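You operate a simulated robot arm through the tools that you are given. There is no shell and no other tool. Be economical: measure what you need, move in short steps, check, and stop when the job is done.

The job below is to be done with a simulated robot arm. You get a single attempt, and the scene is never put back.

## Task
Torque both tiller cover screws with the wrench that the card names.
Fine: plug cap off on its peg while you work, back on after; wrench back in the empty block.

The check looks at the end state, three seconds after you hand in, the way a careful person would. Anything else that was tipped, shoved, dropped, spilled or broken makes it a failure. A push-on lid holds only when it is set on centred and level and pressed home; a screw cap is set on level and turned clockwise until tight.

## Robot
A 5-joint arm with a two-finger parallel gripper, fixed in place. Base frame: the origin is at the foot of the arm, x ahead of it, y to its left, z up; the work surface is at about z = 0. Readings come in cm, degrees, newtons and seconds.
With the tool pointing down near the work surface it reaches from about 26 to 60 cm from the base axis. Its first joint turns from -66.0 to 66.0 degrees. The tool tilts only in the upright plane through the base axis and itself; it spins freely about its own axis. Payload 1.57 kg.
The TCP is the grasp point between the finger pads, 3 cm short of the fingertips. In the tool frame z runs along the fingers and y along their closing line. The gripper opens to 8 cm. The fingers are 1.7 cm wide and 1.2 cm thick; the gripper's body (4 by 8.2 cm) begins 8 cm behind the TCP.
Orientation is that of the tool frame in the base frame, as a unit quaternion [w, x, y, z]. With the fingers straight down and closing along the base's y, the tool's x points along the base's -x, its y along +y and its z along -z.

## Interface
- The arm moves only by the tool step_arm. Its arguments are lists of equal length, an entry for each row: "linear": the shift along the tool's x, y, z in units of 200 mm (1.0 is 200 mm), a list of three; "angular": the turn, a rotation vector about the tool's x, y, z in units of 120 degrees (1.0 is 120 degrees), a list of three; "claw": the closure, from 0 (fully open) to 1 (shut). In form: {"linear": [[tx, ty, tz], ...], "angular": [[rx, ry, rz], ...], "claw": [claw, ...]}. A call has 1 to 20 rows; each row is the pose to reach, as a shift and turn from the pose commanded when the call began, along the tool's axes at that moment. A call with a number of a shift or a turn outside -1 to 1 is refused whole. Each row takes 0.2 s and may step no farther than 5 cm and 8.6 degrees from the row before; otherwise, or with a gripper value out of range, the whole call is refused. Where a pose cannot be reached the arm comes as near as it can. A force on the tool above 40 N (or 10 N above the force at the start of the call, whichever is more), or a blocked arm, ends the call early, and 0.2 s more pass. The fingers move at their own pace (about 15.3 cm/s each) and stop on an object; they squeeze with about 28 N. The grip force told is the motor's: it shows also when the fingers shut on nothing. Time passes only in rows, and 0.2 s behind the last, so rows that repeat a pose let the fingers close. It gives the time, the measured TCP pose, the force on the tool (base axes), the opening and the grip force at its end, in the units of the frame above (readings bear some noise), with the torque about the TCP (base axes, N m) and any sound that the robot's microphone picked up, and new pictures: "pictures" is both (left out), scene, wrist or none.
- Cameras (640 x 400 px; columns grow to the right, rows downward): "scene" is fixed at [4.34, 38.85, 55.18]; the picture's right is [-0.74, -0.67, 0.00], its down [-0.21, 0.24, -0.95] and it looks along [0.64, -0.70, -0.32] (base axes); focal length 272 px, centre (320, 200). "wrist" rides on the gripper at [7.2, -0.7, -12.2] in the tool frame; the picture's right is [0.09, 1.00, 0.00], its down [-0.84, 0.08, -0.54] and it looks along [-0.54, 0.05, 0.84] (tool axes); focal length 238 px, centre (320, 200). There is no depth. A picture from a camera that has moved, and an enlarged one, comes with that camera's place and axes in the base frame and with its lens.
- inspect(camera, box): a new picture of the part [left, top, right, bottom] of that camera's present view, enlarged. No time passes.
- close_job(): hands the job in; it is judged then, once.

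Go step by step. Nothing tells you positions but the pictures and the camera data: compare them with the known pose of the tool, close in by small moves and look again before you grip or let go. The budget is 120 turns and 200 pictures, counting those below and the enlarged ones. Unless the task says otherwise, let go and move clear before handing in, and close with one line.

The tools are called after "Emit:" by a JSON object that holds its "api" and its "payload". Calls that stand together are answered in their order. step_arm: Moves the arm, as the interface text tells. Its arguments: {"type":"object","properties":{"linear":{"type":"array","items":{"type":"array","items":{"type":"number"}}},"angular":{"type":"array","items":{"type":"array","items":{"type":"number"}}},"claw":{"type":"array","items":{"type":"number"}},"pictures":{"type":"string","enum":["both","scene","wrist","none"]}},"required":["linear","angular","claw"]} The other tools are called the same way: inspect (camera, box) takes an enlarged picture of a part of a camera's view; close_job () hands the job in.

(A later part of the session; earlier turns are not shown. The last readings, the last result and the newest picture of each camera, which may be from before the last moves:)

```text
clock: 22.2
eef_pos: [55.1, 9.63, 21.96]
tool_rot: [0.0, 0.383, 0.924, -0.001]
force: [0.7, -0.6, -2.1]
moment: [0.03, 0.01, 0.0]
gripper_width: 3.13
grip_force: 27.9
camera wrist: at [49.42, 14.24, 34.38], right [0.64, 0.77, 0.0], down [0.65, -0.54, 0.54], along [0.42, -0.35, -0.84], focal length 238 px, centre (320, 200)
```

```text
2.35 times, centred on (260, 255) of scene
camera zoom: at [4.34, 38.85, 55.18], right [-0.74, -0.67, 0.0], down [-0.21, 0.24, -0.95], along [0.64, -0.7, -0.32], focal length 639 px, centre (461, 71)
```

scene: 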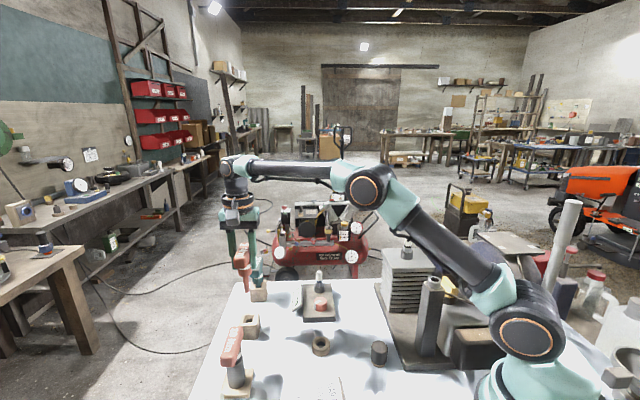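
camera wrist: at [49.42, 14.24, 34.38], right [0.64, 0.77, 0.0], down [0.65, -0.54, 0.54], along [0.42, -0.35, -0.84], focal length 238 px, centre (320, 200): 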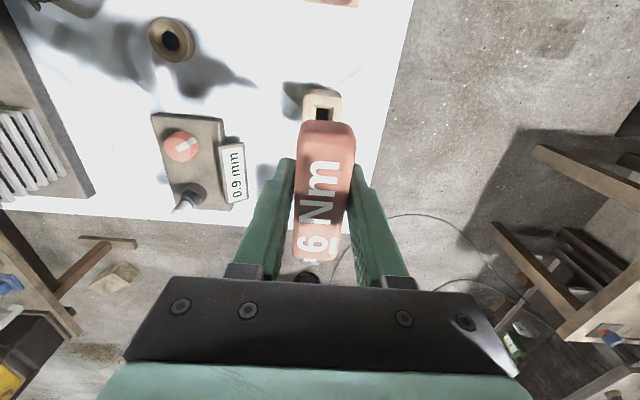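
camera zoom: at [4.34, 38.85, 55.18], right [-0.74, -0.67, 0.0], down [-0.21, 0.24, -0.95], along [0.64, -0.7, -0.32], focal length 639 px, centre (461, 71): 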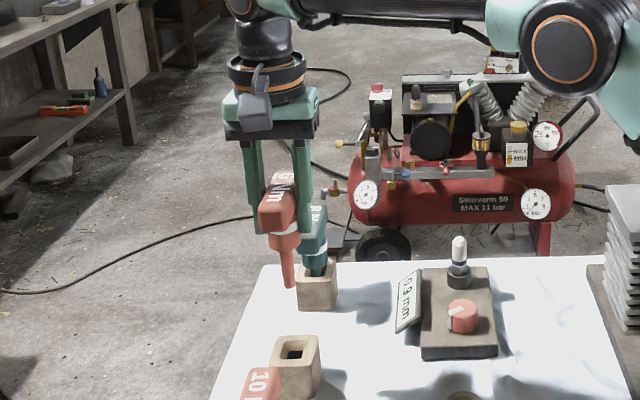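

The wrench tip is about 9 cm below the TCP. Carrying it up and across toward the cover screws.

Emit:
{"api": "step_arm", "payload": {"linear": [[0, -0.1, -0.2], [0, -0.25, -0.38], [0, -0.42, -0.55], [0, -0.6, -0.7], [0, -0.8, -0.8], [0, -1.0, -0.8], [0, -1.0, -0.8]], "angular": [[0, 0, 0], [0, 0, 0], [0, 0, 0], [0, 0, 0], [0, 0, 0], [0, 0, 0], [0, 0, 0]], "claw": [1, 1, 1, 1, 1, 1, 1], "pictures": "none"}}

Emit:
{"api": "step_arm", "payload": {"linear": [[0, -0.2, 0], [0, -0.4, 0], [0, -0.6, 0], [0, -0.8, 0], [0, -1.0, 0], [0, -1.0, 0]], "angular": [[0, 0, 0], [0, 0, 0], [0, 0, 0], [0, 0, 0], [0, 0, 0], [0, 0, 0]], "claw": [1, 1, 1, 1, 1, 1], "pictures": "both"}}

```text
clock: 23.8
eef_pos: [40.89, -4.48, 37.87]
tool_rot: [0.0, 0.382, 0.924, 0.0]
force: [-0.3, -0.8, -3.0]
moment: [0.01, 0.0, 0.0]
gripper_width: 3.1
grip_force: 28.0
```

```text
clock: 25.2
eef_pos: [26.65, -18.48, 37.91]
tool_rot: [0.0, 0.383, 0.924, 0.0]
force: [0.9, -0.4, -2.0]
moment: [0.02, -0.03, 0.01]
gripper_width: 3.08
grip_force: 27.6
camera wrist: at [21.09, -14.03, 50.28], right [0.64, 0.77, 0.0], down [0.65, -0.54, 0.54], along [0.42, -0.35, -0.84], focal length 238 px, centre (320, 200)
```

scene: 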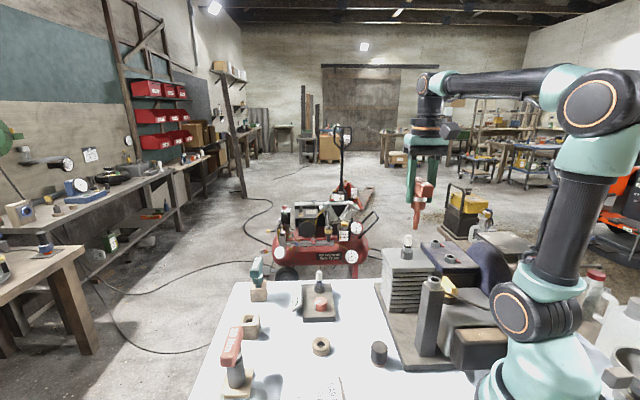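
wrist: 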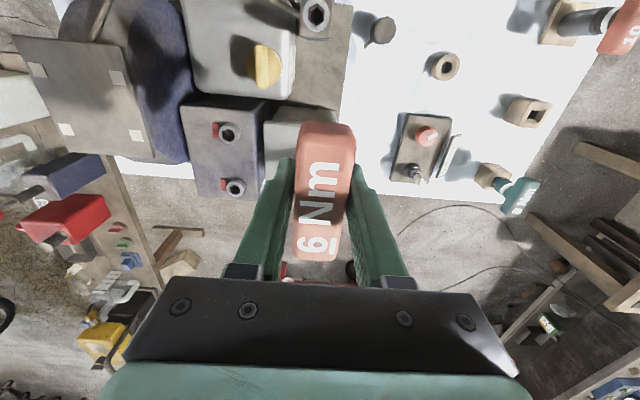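

Emit:
{"api": "inspect", "payload": {"camera": "wrist", "box": [200, 110, 280, 210]}}

Emit:
{"api": "inspect", "payload": {"camera": "scene", "box": [390, 160, 450, 240]}}

Emit:
{"api": "inspect", "payload": {"camera": "scene", "box": [410, 225, 470, 285]}}

```text
4.00 times, centred on (240, 160) of wrist
camera zoom: at [21.09, -14.03, 50.28], right [0.64, 0.77, 0.0], down [0.65, -0.54, 0.54], along [0.42, -0.35, -0.84], focal length 953 px, centre (640, 360)
```

zoom: 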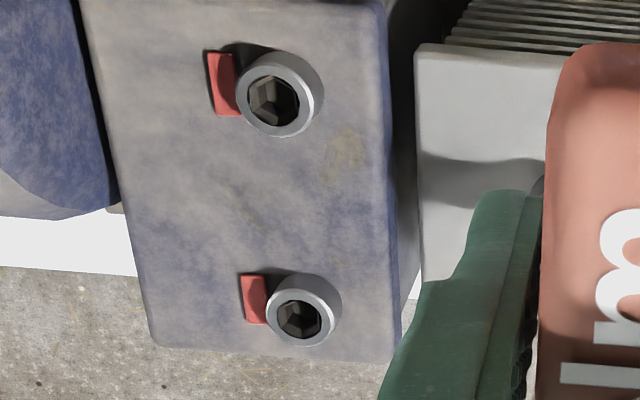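

```text
5.00 times, centred on (420, 200) of scene
camera zoom: at [4.34, 38.85, 55.18], right [-0.74, -0.67, 0.0], down [-0.21, 0.24, -0.95], along [0.64, -0.7, -0.32], focal length 1358 px, centre (-180, 200)
```

zoom: 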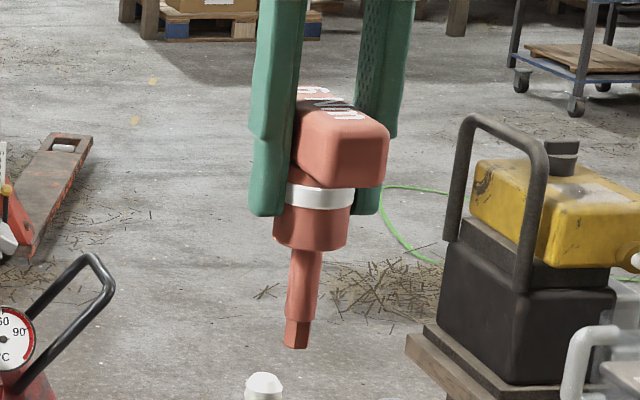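

```text
6.67 times, centred on (440, 255) of scene
camera zoom: at [4.34, 38.85, 55.18], right [-0.74, -0.67, 0.0], down [-0.21, 0.24, -0.95], along [0.64, -0.7, -0.32], focal length 1810 px, centre (-480, -167)
```

zoom: 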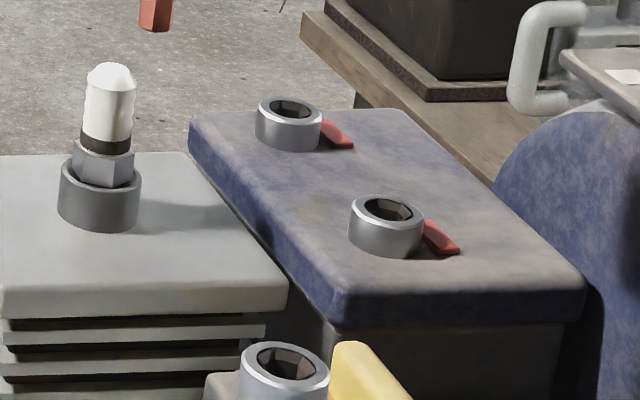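

Bit is hex, tip ≈9.2 cm below TCP; screw A ≈ (20.9,-29.6,18.8). Moving the tip above screw A.

Emit:
{"api": "step_arm", "payload": {"linear": [[-0.06, -0.2, 0], [-0.12, -0.4, 0], [-0.189, -0.596, 0], [-0.189, -0.596, 0.2], [-0.189, -0.596, 0.4], [-0.189, -0.596, 0.4]], "angular": [[0, 0, 0], [0, 0, 0], [0, 0, 0], [0, 0, 0], [0, 0, 0], [0, 0, 0]], "claw": [1, 1, 1, 1, 1, 1], "pictures": "wrist"}}

Emit:
{"api": "inspect", "payload": {"camera": "scene", "box": [405, 215, 475, 285]}}

```text
clock: 26.6
eef_pos: [21.07, -29.65, 29.99]
tool_rot: [0.0, 0.383, 0.924, 0.0]
force: [-1.0, 0.1, -2.4]
moment: [-0.02, 0.01, -0.01]
gripper_width: 3.08
grip_force: 27.8
camera wrist: at [15.39, -25.03, 42.31], right [0.64, 0.77, 0.0], down [0.65, -0.54, 0.54], along [0.42, -0.35, -0.84], focal length 238 px, centre (320, 200)
```

wrist: 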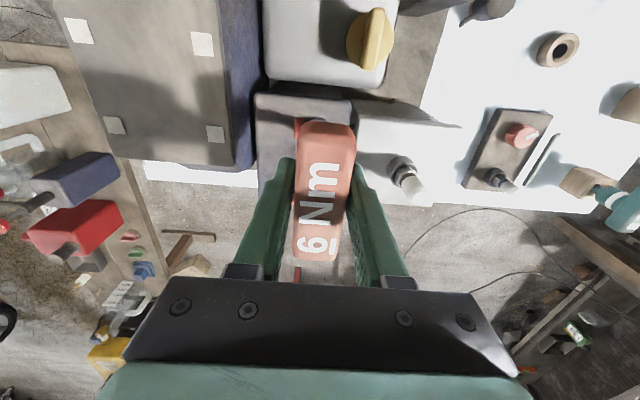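

```text
5.71 times, centred on (440, 250) of scene
camera zoom: at [4.34, 38.85, 55.18], right [-0.74, -0.67, 0.0], down [-0.21, 0.24, -0.95], along [0.64, -0.7, -0.32], focal length 1551 px, centre (-366, -86)
```

zoom: 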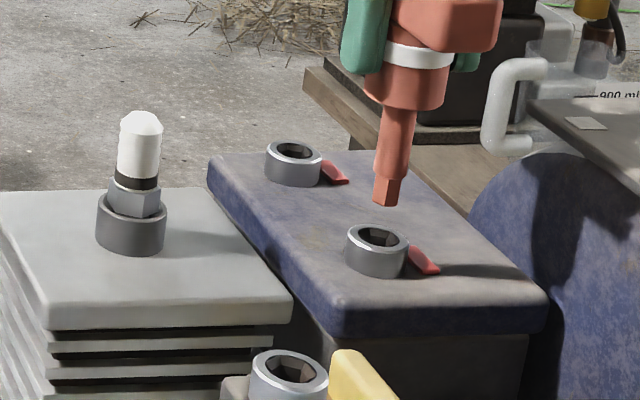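

Lateral alignment over screw A looks right. Lowering to near contact and looking.

Emit:
{"api": "step_arm", "payload": {"linear": [[0.004, -0.004, 0.04], [0.004, -0.004, 0.07], [0.004, -0.004, 0.07]], "angular": [[0, 0, 0], [0, 0, 0], [0, 0, 0]], "claw": [1, 1, 1], "pictures": "none"}}

Emit:
{"api": "inspect", "payload": {"camera": "scene", "box": [420, 230, 470, 270]}}

```text
clock: 27.4
eef_pos: [20.95, -29.73, 28.71]
tool_rot: [0.0, 0.382, 0.924, 0.0]
force: [-0.2, 0.3, -2.8]
moment: [0.0, 0.03, -0.02]
gripper_width: 3.12
grip_force: 28.4
```

```text
10.00 times, centred on (445, 250) of scene
camera zoom: at [4.34, 38.85, 55.18], right [-0.74, -0.67, 0.0], down [-0.21, 0.24, -0.95], along [0.64, -0.7, -0.32], focal length 2715 px, centre (-930, -300)
```

zoom: 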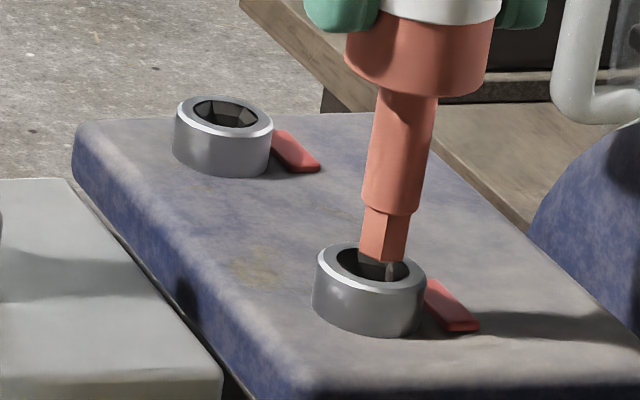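

Emit:
{"api": "step_arm", "payload": {"linear": [[0.0, 0.008, 0.015], [0.0, 0.008, 0.03], [0.0, 0.008, 0.03]], "angular": [[0, 0, 0], [0, 0, 0], [0, 0, 0]], "claw": [1, 1, 1], "pictures": "none"}}

Emit:
{"api": "inspect", "payload": {"camera": "scene", "box": [420, 230, 470, 270]}}

```text
clock: 28.2
eef_pos: [21.03, -29.42, 28.16]
tool_rot: [-0.001, 0.383, 0.924, 0.0]
force: [-2.0, 3.9, 11.4]
moment: [0.46, 0.18, 0.0]
gripper_width: 3.12
grip_force: 27.8
```

```text
10.00 times, centred on (445, 250) of scene
camera zoom: at [4.34, 38.86, 55.18], right [-0.74, -0.67, 0.0], down [-0.21, 0.24, -0.95], along [0.64, -0.7, -0.32], focal length 2715 px, centre (-930, -300)
```

zoom: 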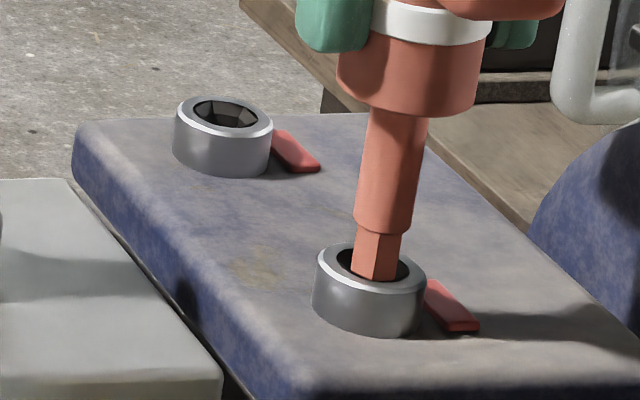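

Contact at rim height, bit seems to be on the near rim. I'll lift slightly, shift ~3 mm away from the camera and lower again.

Emit:
{"api": "step_arm", "payload": {"linear": [[0, 0, -0.025], [-0.0124, 0.0046, -0.025], [-0.0124, 0.0046, 0.0], [-0.0124, 0.0046, 0.01], [-0.0124, 0.0046, 0.02], [-0.0124, 0.0046, 0.02]], "angular": [[0, 0, 0], [0, 0, 0], [0, 0, 0], [0, 0, 0], [0, 0, 0], [0, 0, 0]], "claw": [1, 1, 1, 1, 1, 1], "pictures": "none"}}

Emit:
{"api": "inspect", "payload": {"camera": "scene", "box": [420, 230, 470, 270]}}

```text
clock: 29.7
eef_pos: [21.23, -29.59, 27.78]
tool_rot: [0.003, 0.384, 0.923, -0.003]
force: [-1.4, -0.4, 4.2]
moment: [0.1, 0.16, 0.02]
gripper_width: 3.12
grip_force: 27.4
stopped in row 6: the force on the tool passed its limit at 41 N (the readings are from after the stop); the commanded pose is now the measured one
```

```text
10.00 times, centred on (445, 250) of scene
camera zoom: at [4.34, 38.85, 55.18], right [-0.74, -0.67, 0.0], down [-0.21, 0.24, -0.95], along [0.64, -0.7, -0.32], focal length 2715 px, centre (-930, -300)
```

zoom: 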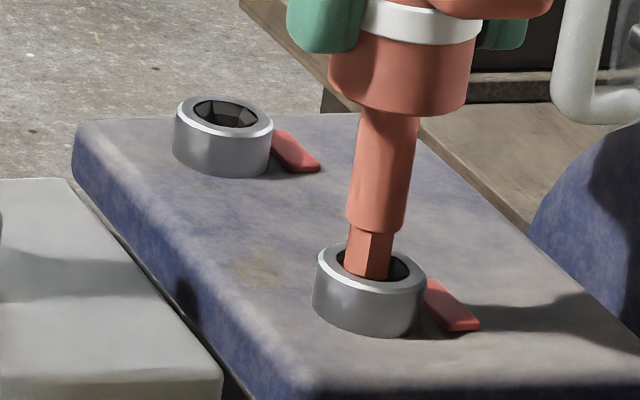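

Emit:
{"api": "inspect", "payload": {"camera": "scene", "box": [448, 248, 468, 266]}}

Emit:
{"api": "inspect", "payload": {"camera": "scene", "box": [434, 235, 454, 253]}}

Emit:
{"api": "inspect", "payload": {"camera": "scene", "box": [440, 245, 465, 265]}}

```text
16.00 times, centred on (458, 257) of scene
camera zoom: at [4.34, 38.85, 55.18], right [-0.74, -0.67, 0.0], down [-0.21, 0.24, -0.95], along [0.64, -0.7, -0.32], focal length 4344 px, centre (-1888, -712)
```

zoom: 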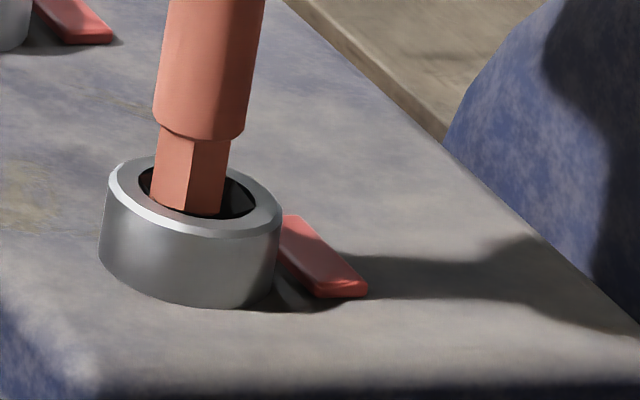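

```text
16.00 times, centred on (444, 244) of scene
camera zoom: at [4.34, 38.85, 55.18], right [-0.74, -0.67, 0.0], down [-0.21, 0.24, -0.95], along [0.64, -0.7, -0.32], focal length 4344 px, centre (-1664, -504)
```

zoom: 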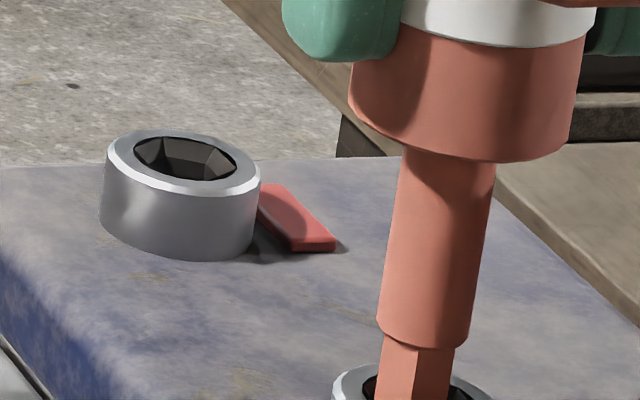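

```text
16.00 times, centred on (452, 255) of scene
camera zoom: at [4.34, 38.85, 55.18], right [-0.74, -0.67, 0.0], down [-0.21, 0.24, -0.95], along [0.64, -0.7, -0.32], focal length 4344 px, centre (-1800, -680)
```

zoom: 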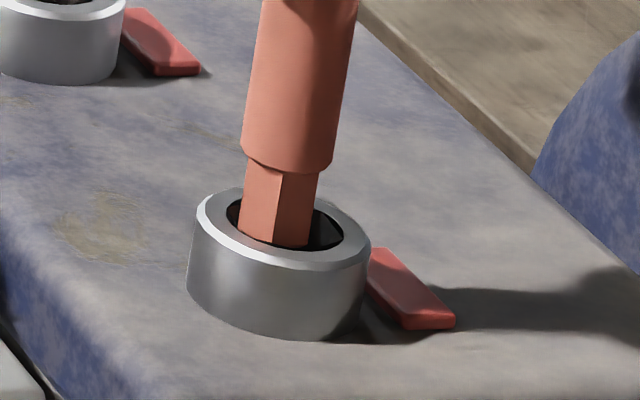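

Bit is in the mouth of the socket but about 1.5 mm off and the hex not aligned. I'll nudge sideways and turn slowly clockwise with light pressure to let it drop in.

Emit:
{"api": "step_arm", "payload": {"linear": [[0, -0.008, -0.005], [0, -0.008, 0.002], [0, -0.008, 0.004], [0, -0.008, 0.006], [0, -0.008, 0.006], [0, -0.008, 0.006], [0, -0.008, 0.006], [0, -0.008, 0.006], [0, -0.008, 0.006], [0, -0.008, 0.006], [0, -0.008, 0.006], [0, -0.008, 0.006]], "angular": [[0, 0, 0], [0, 0, 0], [0, 0, 0.03], [0, 0, 0.06], [0, 0, 0.09], [0, 0, 0.12], [0, 0, 0.15], [0, 0, 0.18], [0, 0, 0.21], [0, 0, 0.24], [0, 0, 0.27], [0, 0, 0.27]], "claw": [1, 1, 1, 1, 1, 1, 1, 1, 1, 1, 1, 1], "pictures": "none"}}

Emit:
{"api": "inspect", "payload": {"camera": "scene", "box": [440, 240, 465, 260]}}

```text
clock: 32.3
eef_pos: [21.19, -29.97, 27.64]
tool_rot: [0.004, 0.626, 0.78, -0.001]
force: [-0.8, -0.9, -2.6]
moment: [0.0, -0.01, 0.0]
gripper_width: 3.09
grip_force: 28.4
```

```text
16.00 times, centred on (452, 250) of scene
camera zoom: at [4.34, 38.85, 55.18], right [-0.74, -0.67, 0.0], down [-0.21, 0.24, -0.95], along [0.64, -0.7, -0.32], focal length 4344 px, centre (-1800, -600)
```

zoom: 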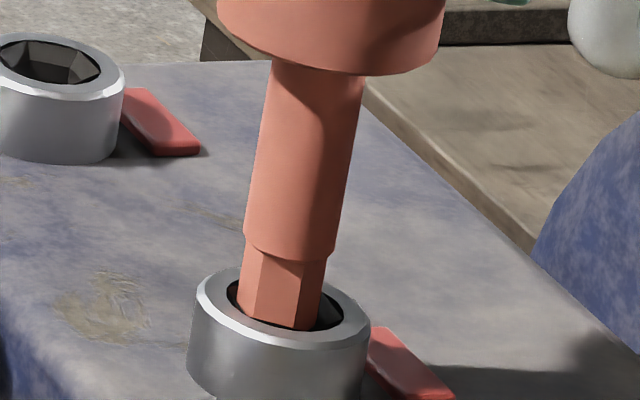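

Contact freed. Lowering further to seat it.

Emit:
{"api": "step_arm", "payload": {"linear": [[0, -0.003, 0.01], [0, -0.003, 0.02], [0, -0.003, 0.03], [0, -0.003, 0.03]], "angular": [[0, 0, 0], [0, 0, 0], [0, 0, 0], [0, 0, 0]], "claw": [1, 1, 1, 1], "pictures": "none"}}

Emit:
{"api": "inspect", "payload": {"camera": "scene", "box": [440, 240, 465, 260]}}

```text
clock: 33.3
eef_pos: [21.06, -30.03, 27.03]
tool_rot: [0.003, 0.626, 0.78, -0.002]
force: [-5.4, -0.7, -0.2]
moment: [-0.16, 0.47, -0.04]
gripper_width: 3.1
grip_force: 28.1
```

```text
16.00 times, centred on (452, 250) of scene
camera zoom: at [4.34, 38.85, 55.18], right [-0.74, -0.67, 0.0], down [-0.21, 0.24, -0.95], along [0.64, -0.7, -0.32], focal length 4344 px, centre (-1800, -600)
```

zoom: 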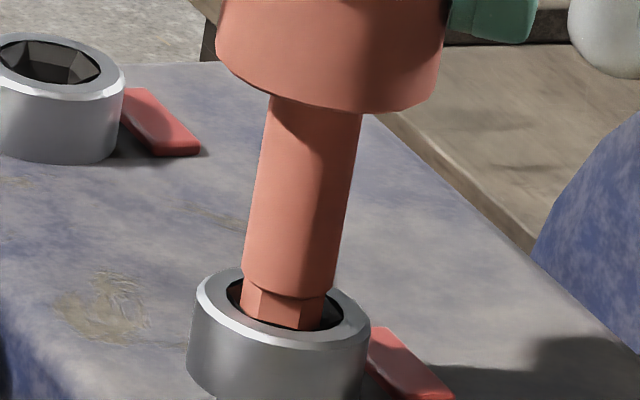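

Emit:
{"api": "step_arm", "payload": {"linear": [[0.002, -0.007, 0.0], [0.002, -0.007, 0.01], [0.002, -0.007, 0.02], [0.002, -0.007, 0.03], [0.002, -0.007, 0.03]], "angular": [[0, 0, 0], [0, 0, 0], [0, 0, 0], [0, 0, 0], [0, 0, 0]], "claw": [1, 1, 1, 1, 1], "pictures": "none"}}

Emit:
{"api": "inspect", "payload": {"camera": "scene", "box": [440, 240, 465, 260]}}

```text
clock: 34.3
eef_pos: [20.97, -29.96, 26.82]
tool_rot: [0.007, 0.626, 0.78, -0.002]
force: [-3.4, 1.0, 2.3]
moment: [-0.02, 0.29, 0.02]
gripper_width: 3.1
grip_force: 28.2
stopped in row 5: the force on the tool passed its limit at 43 N (the readings are from after the stop); the commanded pose is now the measured one
```

```text
16.00 times, centred on (452, 250) of scene
camera zoom: at [4.34, 38.85, 55.18], right [-0.74, -0.67, 0.0], down [-0.21, 0.24, -0.95], along [0.64, -0.7, -0.32], focal length 4344 px, centre (-1800, -600)
```

zoom: 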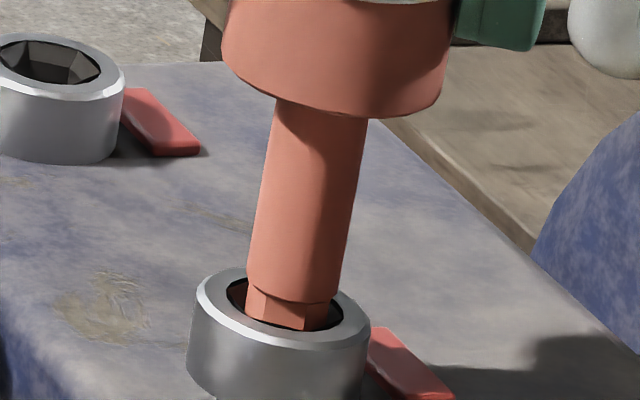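

Bit is seated (~1.2 cm deep). Now turning clockwise slowly and listening for the click.

Emit:
{"api": "step_arm", "payload": {"linear": [[0.001, -0.004, -0.004], [0.001, -0.004, -0.002], [0.001, -0.004, -0.002], [0.001, -0.004, -0.002], [0.001, -0.004, -0.002], [0.001, -0.004, -0.002], [0.001, -0.004, -0.002], [0.001, -0.004, -0.002], [0.001, -0.004, -0.002]], "angular": [[0, 0, 0], [0, 0, 0.04], [0, 0, 0.08], [0, 0, 0.12], [0, 0, 0.16], [0, 0, 0.2], [0, 0, 0.24], [0, 0, 0.28], [0, 0, 0.28]], "claw": [1, 1, 1, 1, 1, 1, 1, 1, 1], "pictures": "none"}}

Emit:
{"api": "inspect", "payload": {"camera": "scene", "box": [430, 235, 465, 263]}}

```text
clock: 36.3
eef_pos: [20.88, -30.04, 26.93]
tool_rot: [0.007, 0.825, 0.565, -0.001]
force: [-5.1, -3.8, 0.7]
moment: [-0.36, 0.4, 0.0]
gripper_width: 3.09
grip_force: 28.0
```

```text
14.29 times, centred on (448, 249) of scene
camera zoom: at [4.34, 38.85, 55.18], right [-0.74, -0.67, 0.0], down [-0.21, 0.24, -0.95], along [0.64, -0.7, -0.32], focal length 3878 px, centre (-1501, -500)
```

zoom: 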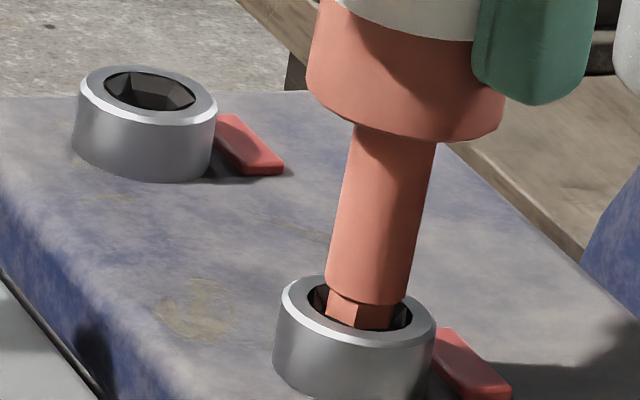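

No torque yet. I'll centre a bit better and keep turning.

Emit:
{"api": "step_arm", "payload": {"linear": [[-0.007, -0.004, 0.0], [-0.007, -0.004, 0.0], [-0.007, -0.004, 0.0], [-0.007, -0.004, 0.0], [-0.007, -0.004, 0.0], [-0.007, -0.004, 0.0], [-0.007, -0.004, 0.0], [-0.007, -0.004, 0.0], [-0.007, -0.004, 0.0]], "angular": [[0, 0, 0.04], [0, 0, 0.08], [0, 0, 0.12], [0, 0, 0.16], [0, 0, 0.2], [0, 0, 0.24], [0, 0, 0.28], [0, 0, 0.32], [0, 0, 0.32]], "claw": [1, 1, 1, 1, 1, 1, 1, 1, 1], "pictures": "none"}}

Emit:
{"api": "inspect", "payload": {"camera": "scene", "box": [430, 235, 465, 263]}}

```text
clock: 38.3
eef_pos: [20.7, -30.12, 26.87]
tool_rot: [0.004, 0.965, 0.263, 0.001]
force: [-8.1, 10.1, 9.7]
moment: [0.88, 0.81, 0.08]
gripper_width: 3.11
grip_force: 27.9
```

```text
14.29 times, centred on (448, 249) of scene
camera zoom: at [4.34, 38.86, 55.18], right [-0.74, -0.67, 0.0], down [-0.21, 0.24, -0.95], along [0.64, -0.7, -0.32], focal length 3878 px, centre (-1501, -500)
```

zoom: 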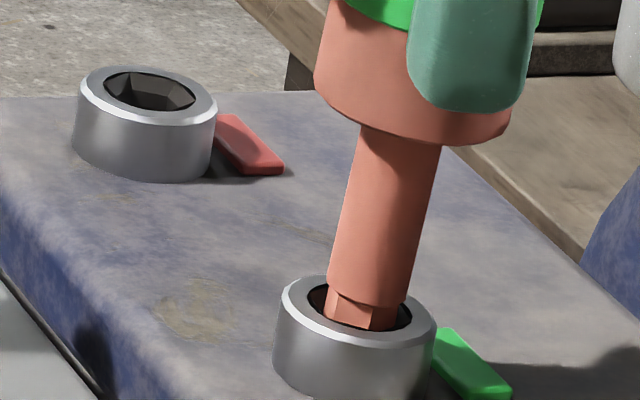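

The tab and the wrench band turned green: screw A is torqued. Easing the side load and lifting out.

Emit:
{"api": "step_arm", "payload": {"linear": [[-0.001, -0.008, -0.005], [-0.001, -0.008, -0.04], [-0.001, -0.008, -0.1], [-0.001, -0.008, -0.16], [-0.001, -0.008, -0.2], [-0.001, -0.008, -0.2]], "angular": [[0, 0, 0.32], [0, 0, 0.32], [0, 0, 0.32], [0, 0, 0.32], [0, 0, 0.32], [0, 0, 0.32]], "claw": [1, 1, 1, 1, 1, 1], "pictures": "none"}}

```text
refused: row 1 steps farther than a row can; nothing moved
```

Turn values are relative to the current pose; resending with zero turn.

Emit:
{"api": "step_arm", "payload": {"linear": [[-0.001, -0.008, -0.005], [-0.001, -0.008, -0.04], [-0.001, -0.008, -0.1], [-0.001, -0.008, -0.16], [-0.001, -0.008, -0.2], [-0.001, -0.008, -0.2]], "angular": [[0, 0, 0], [0, 0, 0], [0, 0, 0], [0, 0, 0], [0, 0, 0], [0, 0, 0]], "claw": [1, 1, 1, 1, 1, 1], "pictures": "wrist"}}

Emit:
{"api": "inspect", "payload": {"camera": "scene", "box": [405, 205, 475, 265]}}

```text
clock: 39.7
eef_pos: [20.57, -29.89, 30.98]
tool_rot: [0.007, 0.965, 0.264, 0.003]
force: [1.0, 0.4, -2.1]
moment: [0.01, -0.03, -0.01]
gripper_width: 3.09
grip_force: 27.7
camera wrist: at [26.37, -25.56, 43.28], right [0.58, -0.81, 0.02], down [-0.69, -0.48, 0.54], along [-0.43, -0.33, -0.84], focal length 238 px, centre (320, 200)
```

wrist: 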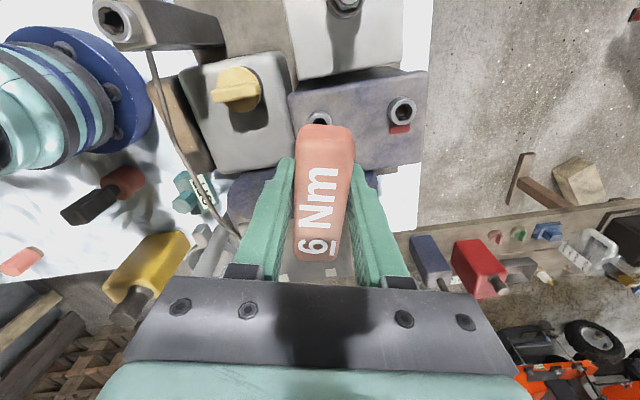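

```text
6.67 times, centred on (440, 235) of scene
camera zoom: at [4.34, 38.85, 55.18], right [-0.74, -0.67, 0.0], down [-0.21, 0.24, -0.95], along [0.64, -0.7, -0.32], focal length 1810 px, centre (-480, -33)
```

zoom: 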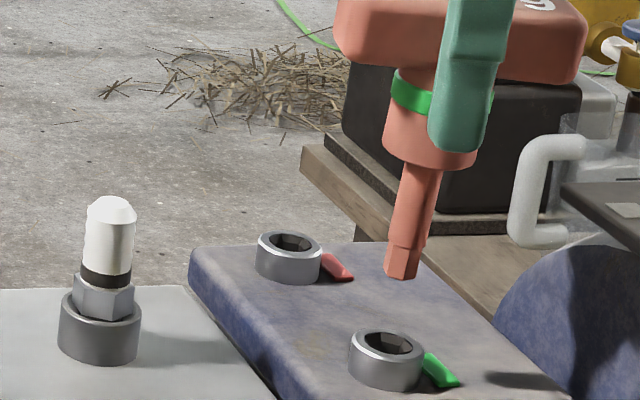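

Tool has a ~0.9° tilt left over; I'll level it, then go to screw B (≈(26.95,-35.7)) while unwinding the yaw.

Emit:
{"api": "step_arm", "payload": {"linear": [[0, 0, 0], [0, 0, 0]], "angular": [[0.0072, -0.001, 0], [0.0072, -0.001, 0]], "claw": [1, 1], "pictures": "none"}}

Emit:
{"api": "step_arm", "payload": {"linear": [[0.02, 0.06, 0], [0.04, 0.12, 0], [0.06, 0.18, 0], [0.08, 0.24, 0], [0.1, 0.3, 0], [0.12, 0.36, 0], [0.127, 0.411, 0], [0.127, 0.411, 0], [0.127, 0.411, 0], [0.127, 0.411, 0]], "angular": [[0, 0, -0.07], [0, 0, -0.14], [0, 0, -0.21], [0, 0, -0.28], [0, 0, -0.35], [0, 0, -0.42], [0, 0, -0.49], [0, 0, -0.56], [0, 0, -0.6], [0, 0, -0.6]], "claw": [1, 1, 1, 1, 1, 1, 1, 1, 1, 1], "pictures": "wrist"}}

Emit:
{"api": "inspect", "payload": {"camera": "scene", "box": [405, 205, 475, 265]}}

```text
clock: 40.3
eef_pos: [20.73, -29.91, 30.87]
tool_rot: [0.0, 0.964, 0.264, 0.0]
force: [-1.2, 0.1, -2.0]
moment: [-0.02, -0.03, 0.01]
gripper_width: 3.07
grip_force: 27.7
```

```text
clock: 42.5
eef_pos: [27.02, -35.66, 30.88]
tool_rot: [0.0, 0.625, 0.78, 0.0]
force: [0.5, 0.3, -2.1]
moment: [-0.02, -0.02, 0.02]
gripper_width: 3.15
grip_force: 28.3
camera wrist: at [24.7, -28.86, 43.23], right [0.95, 0.31, 0.0], down [0.26, -0.8, 0.54], along [0.17, -0.52, -0.84], focal length 238 px, centre (320, 200)
```

wrist: 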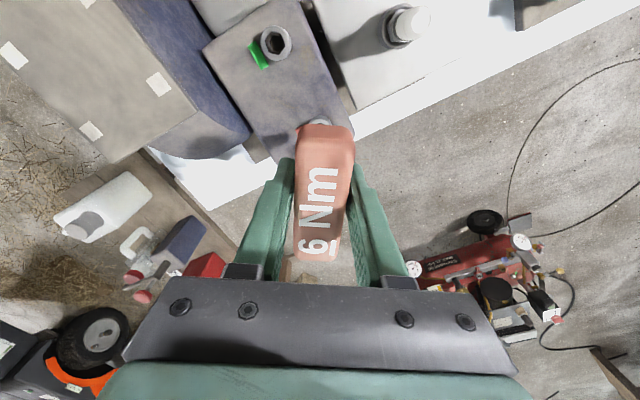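

```text
6.67 times, centred on (440, 235) of scene
camera zoom: at [4.34, 38.85, 55.18], right [-0.74, -0.67, 0.0], down [-0.21, 0.24, -0.95], along [0.64, -0.7, -0.32], focal length 1810 px, centre (-480, -33)
```

zoom: 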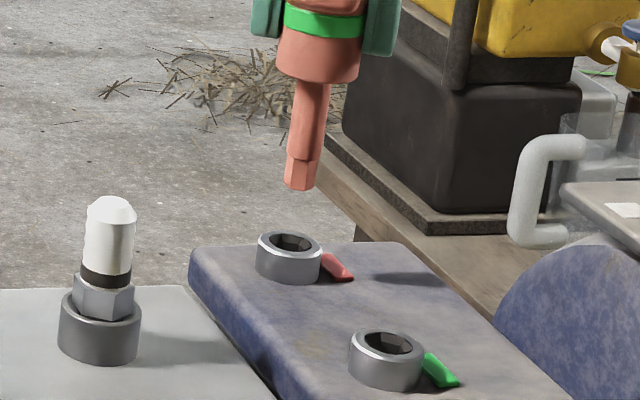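

Alignment above B looks right. Lowering toward the socket.

Emit:
{"api": "step_arm", "payload": {"linear": [[0, 0, 0.08], [0, 0, 0.13], [0, 0, 0.14], [0, 0, 0.148], [0, 0, 0.156], [0, 0, 0.156]], "angular": [[0, 0, 0], [0, 0, 0], [0, 0, 0], [0, 0, 0], [0, 0, 0], [0, 0, 0]], "claw": [1, 1, 1, 1, 1, 1], "pictures": "none"}}

Emit:
{"api": "inspect", "payload": {"camera": "scene", "box": [425, 230, 450, 250]}}

```text
clock: 43.9
eef_pos: [27.07, -35.69, 27.86]
tool_rot: [0.001, 0.626, 0.78, 0.0]
force: [-7.0, 5.7, 29.2]
moment: [0.76, 0.69, 0.02]
gripper_width: 3.1
grip_force: 27.6
```

```text
16.00 times, centred on (438, 240) of scene
camera zoom: at [4.33, 38.87, 55.17], right [-0.74, -0.67, 0.0], down [-0.21, 0.24, -0.95], along [0.64, -0.7, -0.32], focal length 4344 px, centre (-1560, -440)
```

zoom: 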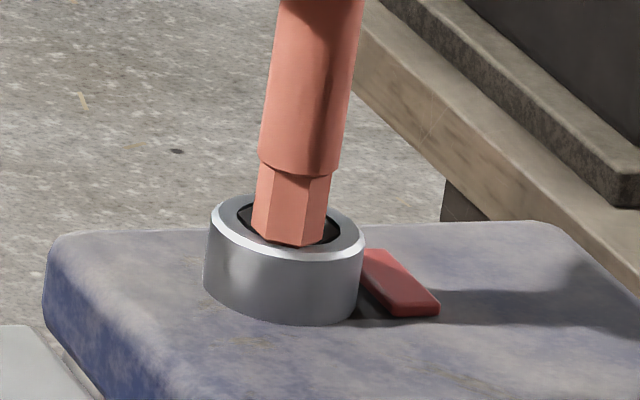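

Touching the near rim. Lift slightly, shift 2.5 mm away from the camera, then press lightly while turning.

Emit:
{"api": "step_arm", "payload": {"linear": [[0, 0, -0.02], [-0.011, 0.006, -0.02], [-0.011, 0.006, -0.008], [-0.011, 0.006, -0.003], [-0.011, 0.006, -0.003], [-0.011, 0.006, -0.003], [-0.011, 0.006, -0.003], [-0.011, 0.006, -0.003], [-0.011, 0.006, -0.003], [-0.011, 0.006, -0.003], [-0.011, 0.006, -0.003]], "angular": [[0, 0, 0], [0, 0, 0], [0, 0, 0], [0, 0, 0], [0, 0, 0.03], [0, 0, 0.06], [0, 0, 0.09], [0, 0, 0.12], [0, 0, 0.15], [0, 0, 0.18], [0, 0, 0.18]], "claw": [1, 1, 1, 1, 1, 1, 1, 1, 1, 1, 1], "pictures": "none"}}

Emit:
{"api": "inspect", "payload": {"camera": "scene", "box": [425, 230, 450, 250]}}

```text
clock: 46.3
eef_pos: [27.29, -35.86, 27.78]
tool_rot: [0.001, 0.761, 0.649, 0.0]
force: [-2.0, -2.8, 0.9]
moment: [-0.29, 0.28, 0.01]
gripper_width: 3.1
grip_force: 28.3
```

```text
16.00 times, centred on (438, 240) of scene
camera zoom: at [4.34, 38.85, 55.18], right [-0.74, -0.67, 0.0], down [-0.21, 0.24, -0.95], along [0.64, -0.7, -0.32], focal length 4344 px, centre (-1560, -440)
```

zoom: 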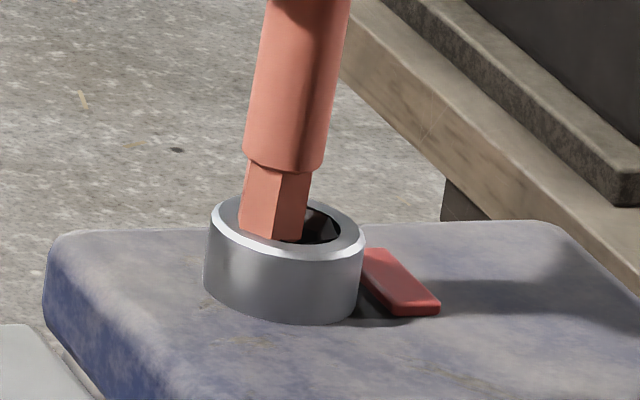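

Bit is at the left of the opening; shift right 2.5 mm and lower gently.

Emit:
{"api": "step_arm", "payload": {"linear": [[-0.0075, -0.009, -0.005], [-0.0075, -0.009, 0.0], [-0.0075, -0.009, 0.01], [-0.0075, -0.009, 0.02], [-0.0075, -0.009, 0.02]], "angular": [[0, 0, 0], [0, 0, 0], [0, 0, 0], [0, 0, 0], [0, 0, 0]], "claw": [1, 1, 1, 1, 1], "pictures": "none"}}

Emit:
{"api": "inspect", "payload": {"camera": "scene", "box": [425, 230, 450, 250]}}

```text
clock: 47.5
eef_pos: [27.03, -36.14, 27.63]
tool_rot: [0.003, 0.761, 0.649, 0.0]
force: [-1.7, -4.6, 12.7]
moment: [-0.3, 0.12, 0.01]
gripper_width: 3.1
grip_force: 28.0
```

```text
16.00 times, centred on (438, 240) of scene
camera zoom: at [4.34, 38.86, 55.17], right [-0.74, -0.67, 0.0], down [-0.21, 0.24, -0.95], along [0.64, -0.7, -0.32], focal length 4344 px, centre (-1560, -440)
```

zoom: 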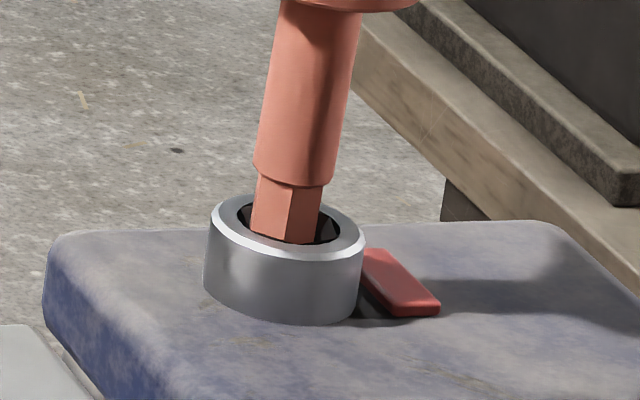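

Centred; now turn slowly under light pressure to find the hex.

Emit:
{"api": "step_arm", "payload": {"linear": [[0, -0.003, 0.0], [0, -0.003, 0.0], [0, -0.003, 0.0], [0, -0.003, 0.0], [0, -0.003, 0.0], [0, -0.003, 0.0], [0, -0.003, 0.0], [0, -0.003, 0.0]], "angular": [[0, 0, 0.03], [0, 0, 0.06], [0, 0, 0.09], [0, 0, 0.12], [0, 0, 0.15], [0, 0, 0.18], [0, 0, 0.21], [0, 0, 0.21]], "claw": [1, 1, 1, 1, 1, 1, 1, 1], "pictures": "none"}}

Emit:
{"api": "inspect", "payload": {"camera": "scene", "box": [425, 230, 450, 250]}}

```text
clock: 49.3
eef_pos: [27.0, -36.01, 27.61]
tool_rot: [0.0, 0.884, 0.467, 0.0]
force: [-3.0, -7.0, 16.1]
moment: [-0.56, 0.27, 0.0]
gripper_width: 3.09
grip_force: 27.9
```

```text
16.00 times, centred on (438, 240) of scene
camera zoom: at [4.33, 38.86, 55.17], right [-0.74, -0.67, 0.0], down [-0.21, 0.24, -0.95], along [0.64, -0.7, -0.32], focal length 4344 px, centre (-1560, -440)
```

zoom: 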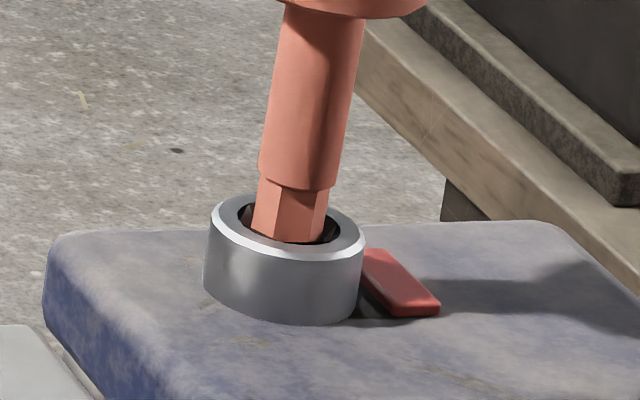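

Load sits on the +y side; shift −y 2.5 mm with a small lift, then press again.

Emit:
{"api": "step_arm", "payload": {"linear": [[-0.005, 0.0035, -0.008], [-0.0103, 0.007, -0.008], [-0.0103, 0.007, 0.0], [-0.0103, 0.007, 0.005], [-0.0103, 0.007, 0.01], [-0.0103, 0.007, 0.01]], "angular": [[0, 0, 0], [0, 0, 0], [0, 0, 0], [0, 0, 0], [0, 0, 0], [0, 0, 0]], "claw": [1, 1, 1, 1, 1, 1], "pictures": "none"}}

Emit:
{"api": "inspect", "payload": {"camera": "scene", "box": [425, 230, 450, 250]}}

```text
clock: 50.7
eef_pos: [26.95, -36.26, 27.3]
tool_rot: [-0.001, 0.884, 0.467, 0.0]
force: [-2.3, 12.4, 31.4]
moment: [1.14, 0.2, 0.02]
gripper_width: 3.14
grip_force: 28.3
```

```text
16.00 times, centred on (438, 240) of scene
camera zoom: at [4.33, 38.87, 55.17], right [-0.74, -0.67, 0.0], down [-0.21, 0.24, -0.95], along [0.64, -0.7, -0.32], focal length 4344 px, centre (-1560, -440)
```

zoom: 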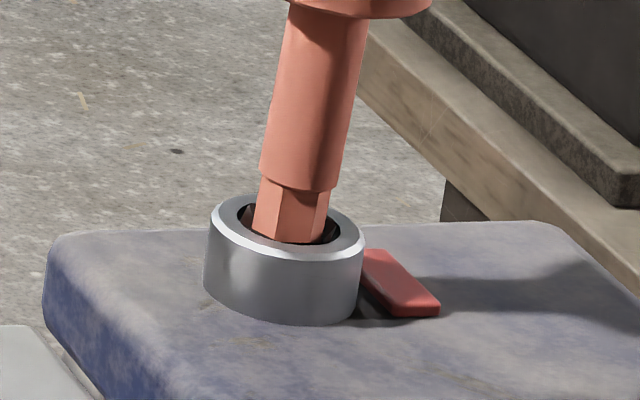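

Vertical load is now centred; back off 1 mm and turn slowly to align the hex.

Emit:
{"api": "step_arm", "payload": {"linear": [[0.005, -0.0034, -0.004], [0.005, -0.0034, -0.004], [0.005, -0.0034, -0.004], [0.005, -0.0034, -0.004], [0.005, -0.0034, -0.004], [0.005, -0.0034, -0.004], [0.005, -0.0034, -0.004], [0.005, -0.0034, -0.004], [0.005, -0.0034, -0.004], [0.005, -0.0034, -0.004]], "angular": [[0, 0, 0], [0, 0, 0.03], [0, 0, 0.06], [0, 0, 0.09], [0, 0, 0.12], [0, 0, 0.15], [0, 0, 0.18], [0, 0, 0.21], [0, 0, 0.24], [0, 0, 0.24]], "claw": [1, 1, 1, 1, 1, 1, 1, 1, 1, 1], "pictures": "none"}}

Emit:
{"api": "inspect", "payload": {"camera": "scene", "box": [425, 230, 450, 250]}}

```text
clock: 52.9
eef_pos: [26.96, -36.08, 27.36]
tool_rot: [-0.001, 0.973, 0.232, 0.0]
force: [-11.2, 4.8, 30.1]
moment: [0.57, 0.91, 0.09]
gripper_width: 3.15
grip_force: 27.6
```

```text
16.00 times, centred on (438, 240) of scene
camera zoom: at [4.33, 38.87, 55.17], right [-0.74, -0.67, 0.0], down [-0.21, 0.24, -0.95], along [0.64, -0.7, -0.32], focal length 4344 px, centre (-1560, -440)
```

zoom: 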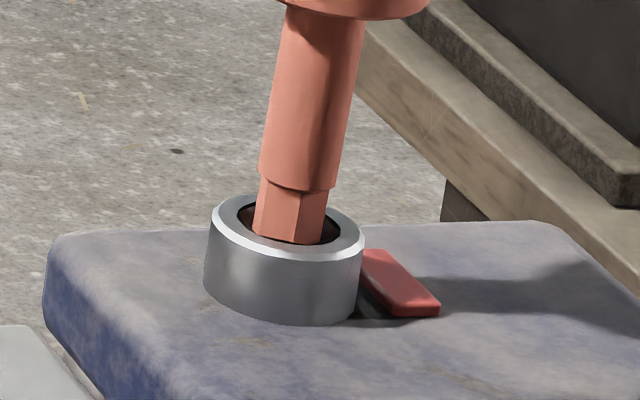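

Still not dropping; I'll lift out, return to the yaw that worked on A, and re-enter at the matching offset.

Emit:
{"api": "step_arm", "payload": {"linear": [[0, 0, -0.03], [0.0103, -0.0105, -0.06], [0.0103, -0.0105, -0.06], [0.0103, -0.0105, -0.06], [0.0103, -0.0105, -0.06], [0.0103, -0.0105, -0.06], [0.0103, -0.0105, -0.06], [0.0103, -0.0105, -0.06], [0.0103, -0.0105, -0.06], [0.0103, -0.0105, -0.06], [0.0103, -0.0105, -0.06], [0.0103, -0.0105, -0.06]], "angular": [[0, 0, 0], [0, 0, -0.07], [0, 0, -0.14], [0, 0, -0.21], [0, 0, -0.28], [0, 0, -0.35], [0, 0, -0.42], [0, 0, -0.49], [0, 0, -0.56], [0, 0, -0.6], [0, 0, -0.631], [0, 0, -0.631]], "claw": [1, 1, 1, 1, 1, 1, 1, 1, 1, 1, 1, 1], "pictures": "none"}}

Emit:
{"api": "inspect", "payload": {"camera": "scene", "box": [425, 225, 465, 257]}}

```text
clock: 55.5
eef_pos: [27.04, -35.8, 28.54]
tool_rot: [0.0, 0.624, 0.781, 0.0]
force: [0.9, -0.4, -2.0]
moment: [0.02, 0.01, -0.04]
gripper_width: 3.1
grip_force: 27.8
```

```text
12.50 times, centred on (445, 241) of scene
camera zoom: at [4.34, 38.85, 55.18], right [-0.74, -0.67, 0.0], down [-0.21, 0.24, -0.95], along [0.64, -0.7, -0.32], focal length 3394 px, centre (-1242, -312)
```

zoom: 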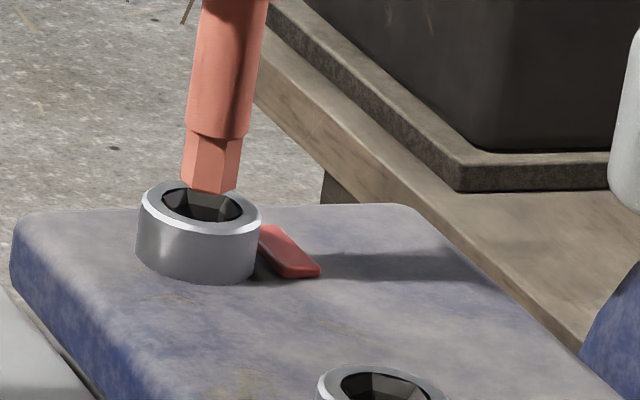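

Emit:
{"api": "step_arm", "payload": {"linear": [[0.0026, 0.0042, 0.015], [0.0026, 0.0042, 0.03], [0.0026, 0.0042, 0.04], [0.0026, 0.0042, 0.04]], "angular": [[0, 0, 0], [0, 0, 0], [0, 0, 0], [0, 0, 0]], "claw": [1, 1, 1, 1], "pictures": "none"}}

Emit:
{"api": "inspect", "payload": {"camera": "scene", "box": [425, 230, 450, 250]}}

```text
clock: 56.5
eef_pos: [27.15, -35.86, 27.77]
tool_rot: [0.0, 0.625, 0.781, 0.001]
force: [-0.2, 0.2, 2.4]
moment: [-0.03, 0.04, -0.01]
gripper_width: 3.08
grip_force: 27.7
```

```text
16.00 times, centred on (438, 240) of scene
camera zoom: at [4.34, 38.85, 55.18], right [-0.74, -0.67, 0.0], down [-0.21, 0.24, -0.95], along [0.64, -0.7, -0.32], focal length 4344 px, centre (-1560, -440)
```

zoom: 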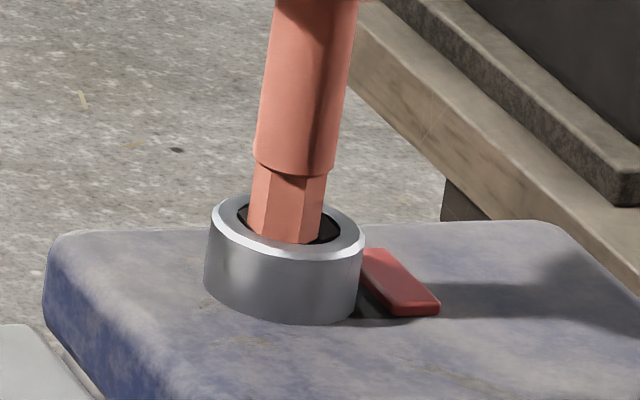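

Light contact, centred. Slow turn with light pressure, watching height.

Emit:
{"api": "step_arm", "payload": {"linear": [[-0.001, -0.003, 0.004], [-0.001, -0.003, 0.004], [-0.001, -0.003, 0.004], [-0.001, -0.003, 0.004], [-0.001, -0.003, 0.004], [-0.001, -0.003, 0.006], [-0.001, -0.003, 0.006], [-0.001, -0.003, 0.006]], "angular": [[0, 0, 0.02], [0, 0, 0.04], [0, 0, 0.06], [0, 0, 0.08], [0, 0, 0.1], [0, 0, 0.12], [0, 0, 0.14], [0, 0, 0.14]], "claw": [1, 1, 1, 1, 1, 1, 1, 1], "pictures": "none"}}

Emit:
{"api": "inspect", "payload": {"camera": "scene", "box": [425, 230, 450, 250]}}

```text
clock: 58.3
eef_pos: [27.04, -35.83, 27.58]
tool_rot: [0.001, 0.734, 0.68, 0.0]
force: [-3.0, -12.1, 15.2]
moment: [-0.94, 0.2, 0.0]
gripper_width: 3.07
grip_force: 27.7
```

```text
16.00 times, centred on (438, 240) of scene
camera zoom: at [4.34, 38.86, 55.18], right [-0.74, -0.67, 0.0], down [-0.21, 0.24, -0.95], along [0.64, -0.7, -0.32], focal length 4344 px, centre (-1560, -440)
```

zoom: 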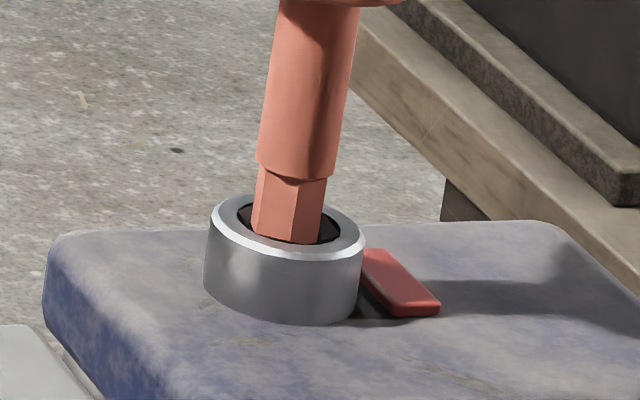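

+y wall is pushing back; shift (−0.15,−0.22) cm and keep light pressure with a slow turn.

Emit:
{"api": "step_arm", "payload": {"linear": [[-0.006, -0.003, -0.006], [-0.0115, -0.0066, -0.003], [-0.0115, -0.0066, 0.003], [-0.0115, -0.0066, 0.008], [-0.0115, -0.0066, 0.008]], "angular": [[0, 0, 0], [0, 0, 0], [0, 0, 0], [0, 0, 0], [0, 0, 0]], "claw": [1, 1, 1, 1, 1], "pictures": "none"}}

```text
clock: 59.5
eef_pos: [26.94, -35.9, 27.65]
tool_rot: [0.002, 0.732, 0.681, 0.0]
force: [13.6, 10.9, 26.0]
moment: [0.96, -1.12, -0.01]
gripper_width: 3.1
grip_force: 28.5
```

Emit:
{"api": "step_arm", "payload": {"linear": [[0.0035, 0.005, -0.008], [0.0035, 0.005, -0.003], [0.0035, 0.005, 0.0], [0.0035, 0.005, 0.0]], "angular": [[0, 0, 0], [0, 0, 0], [0, 0, 0], [0, 0, 0]], "claw": [1, 1, 1, 1], "pictures": "none"}}

Emit:
{"api": "inspect", "payload": {"camera": "scene", "box": [425, 230, 450, 250]}}

```text
clock: 60.5
eef_pos: [27.06, -36.13, 27.55]
tool_rot: [0.001, 0.732, 0.681, 0.0]
force: [3.6, -1.2, 22.3]
moment: [0.0, -0.17, 0.0]
gripper_width: 3.12
grip_force: 28.1
```

```text
16.00 times, centred on (438, 240) of scene
camera zoom: at [4.33, 38.86, 55.17], right [-0.74, -0.67, 0.0], down [-0.21, 0.24, -0.95], along [0.64, -0.7, -0.32], focal length 4344 px, centre (-1560, -440)
```

zoom: 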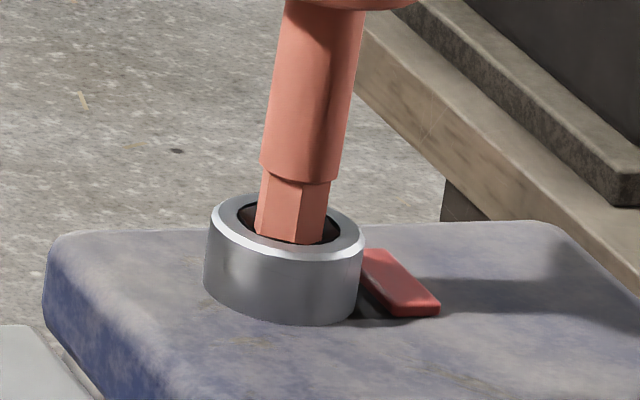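

Load is now vertical and centred – only hex misalignment remains. Turning slowly here.

Emit:
{"api": "step_arm", "payload": {"linear": [[0, 0, -0.001], [0, 0, -0.001], [0, 0, -0.001], [0, 0, -0.001], [0, 0, -0.001], [0, 0, -0.001], [0, 0, -0.001], [0, 0, -0.001]], "angular": [[0, 0, 0.025], [0, 0, 0.05], [0, 0, 0.075], [0, 0, 0.1], [0, 0, 0.125], [0, 0, 0.15], [0, 0, 0.175], [0, 0, 0.175]], "claw": [1, 1, 1, 1, 1, 1, 1, 1], "pictures": "none"}}

Emit:
{"api": "inspect", "payload": {"camera": "scene", "box": [425, 230, 450, 250]}}

```text
clock: 62.3
eef_pos: [27.08, -35.98, 27.44]
tool_rot: [0.0, 0.844, 0.536, 0.0]
force: [3.1, -6.5, 12.8]
moment: [-0.55, -0.22, -0.01]
gripper_width: 3.11
grip_force: 27.8
```

```text
16.00 times, centred on (438, 240) of scene
camera zoom: at [4.34, 38.86, 55.18], right [-0.74, -0.67, 0.0], down [-0.21, 0.24, -0.95], along [0.64, -0.7, -0.32], focal length 4344 px, centre (-1560, -440)
```

zoom: 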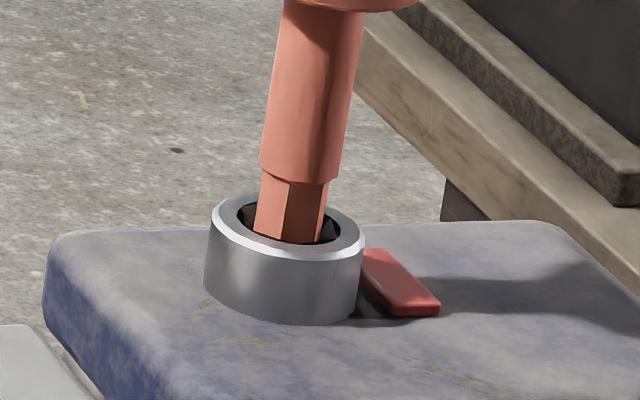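

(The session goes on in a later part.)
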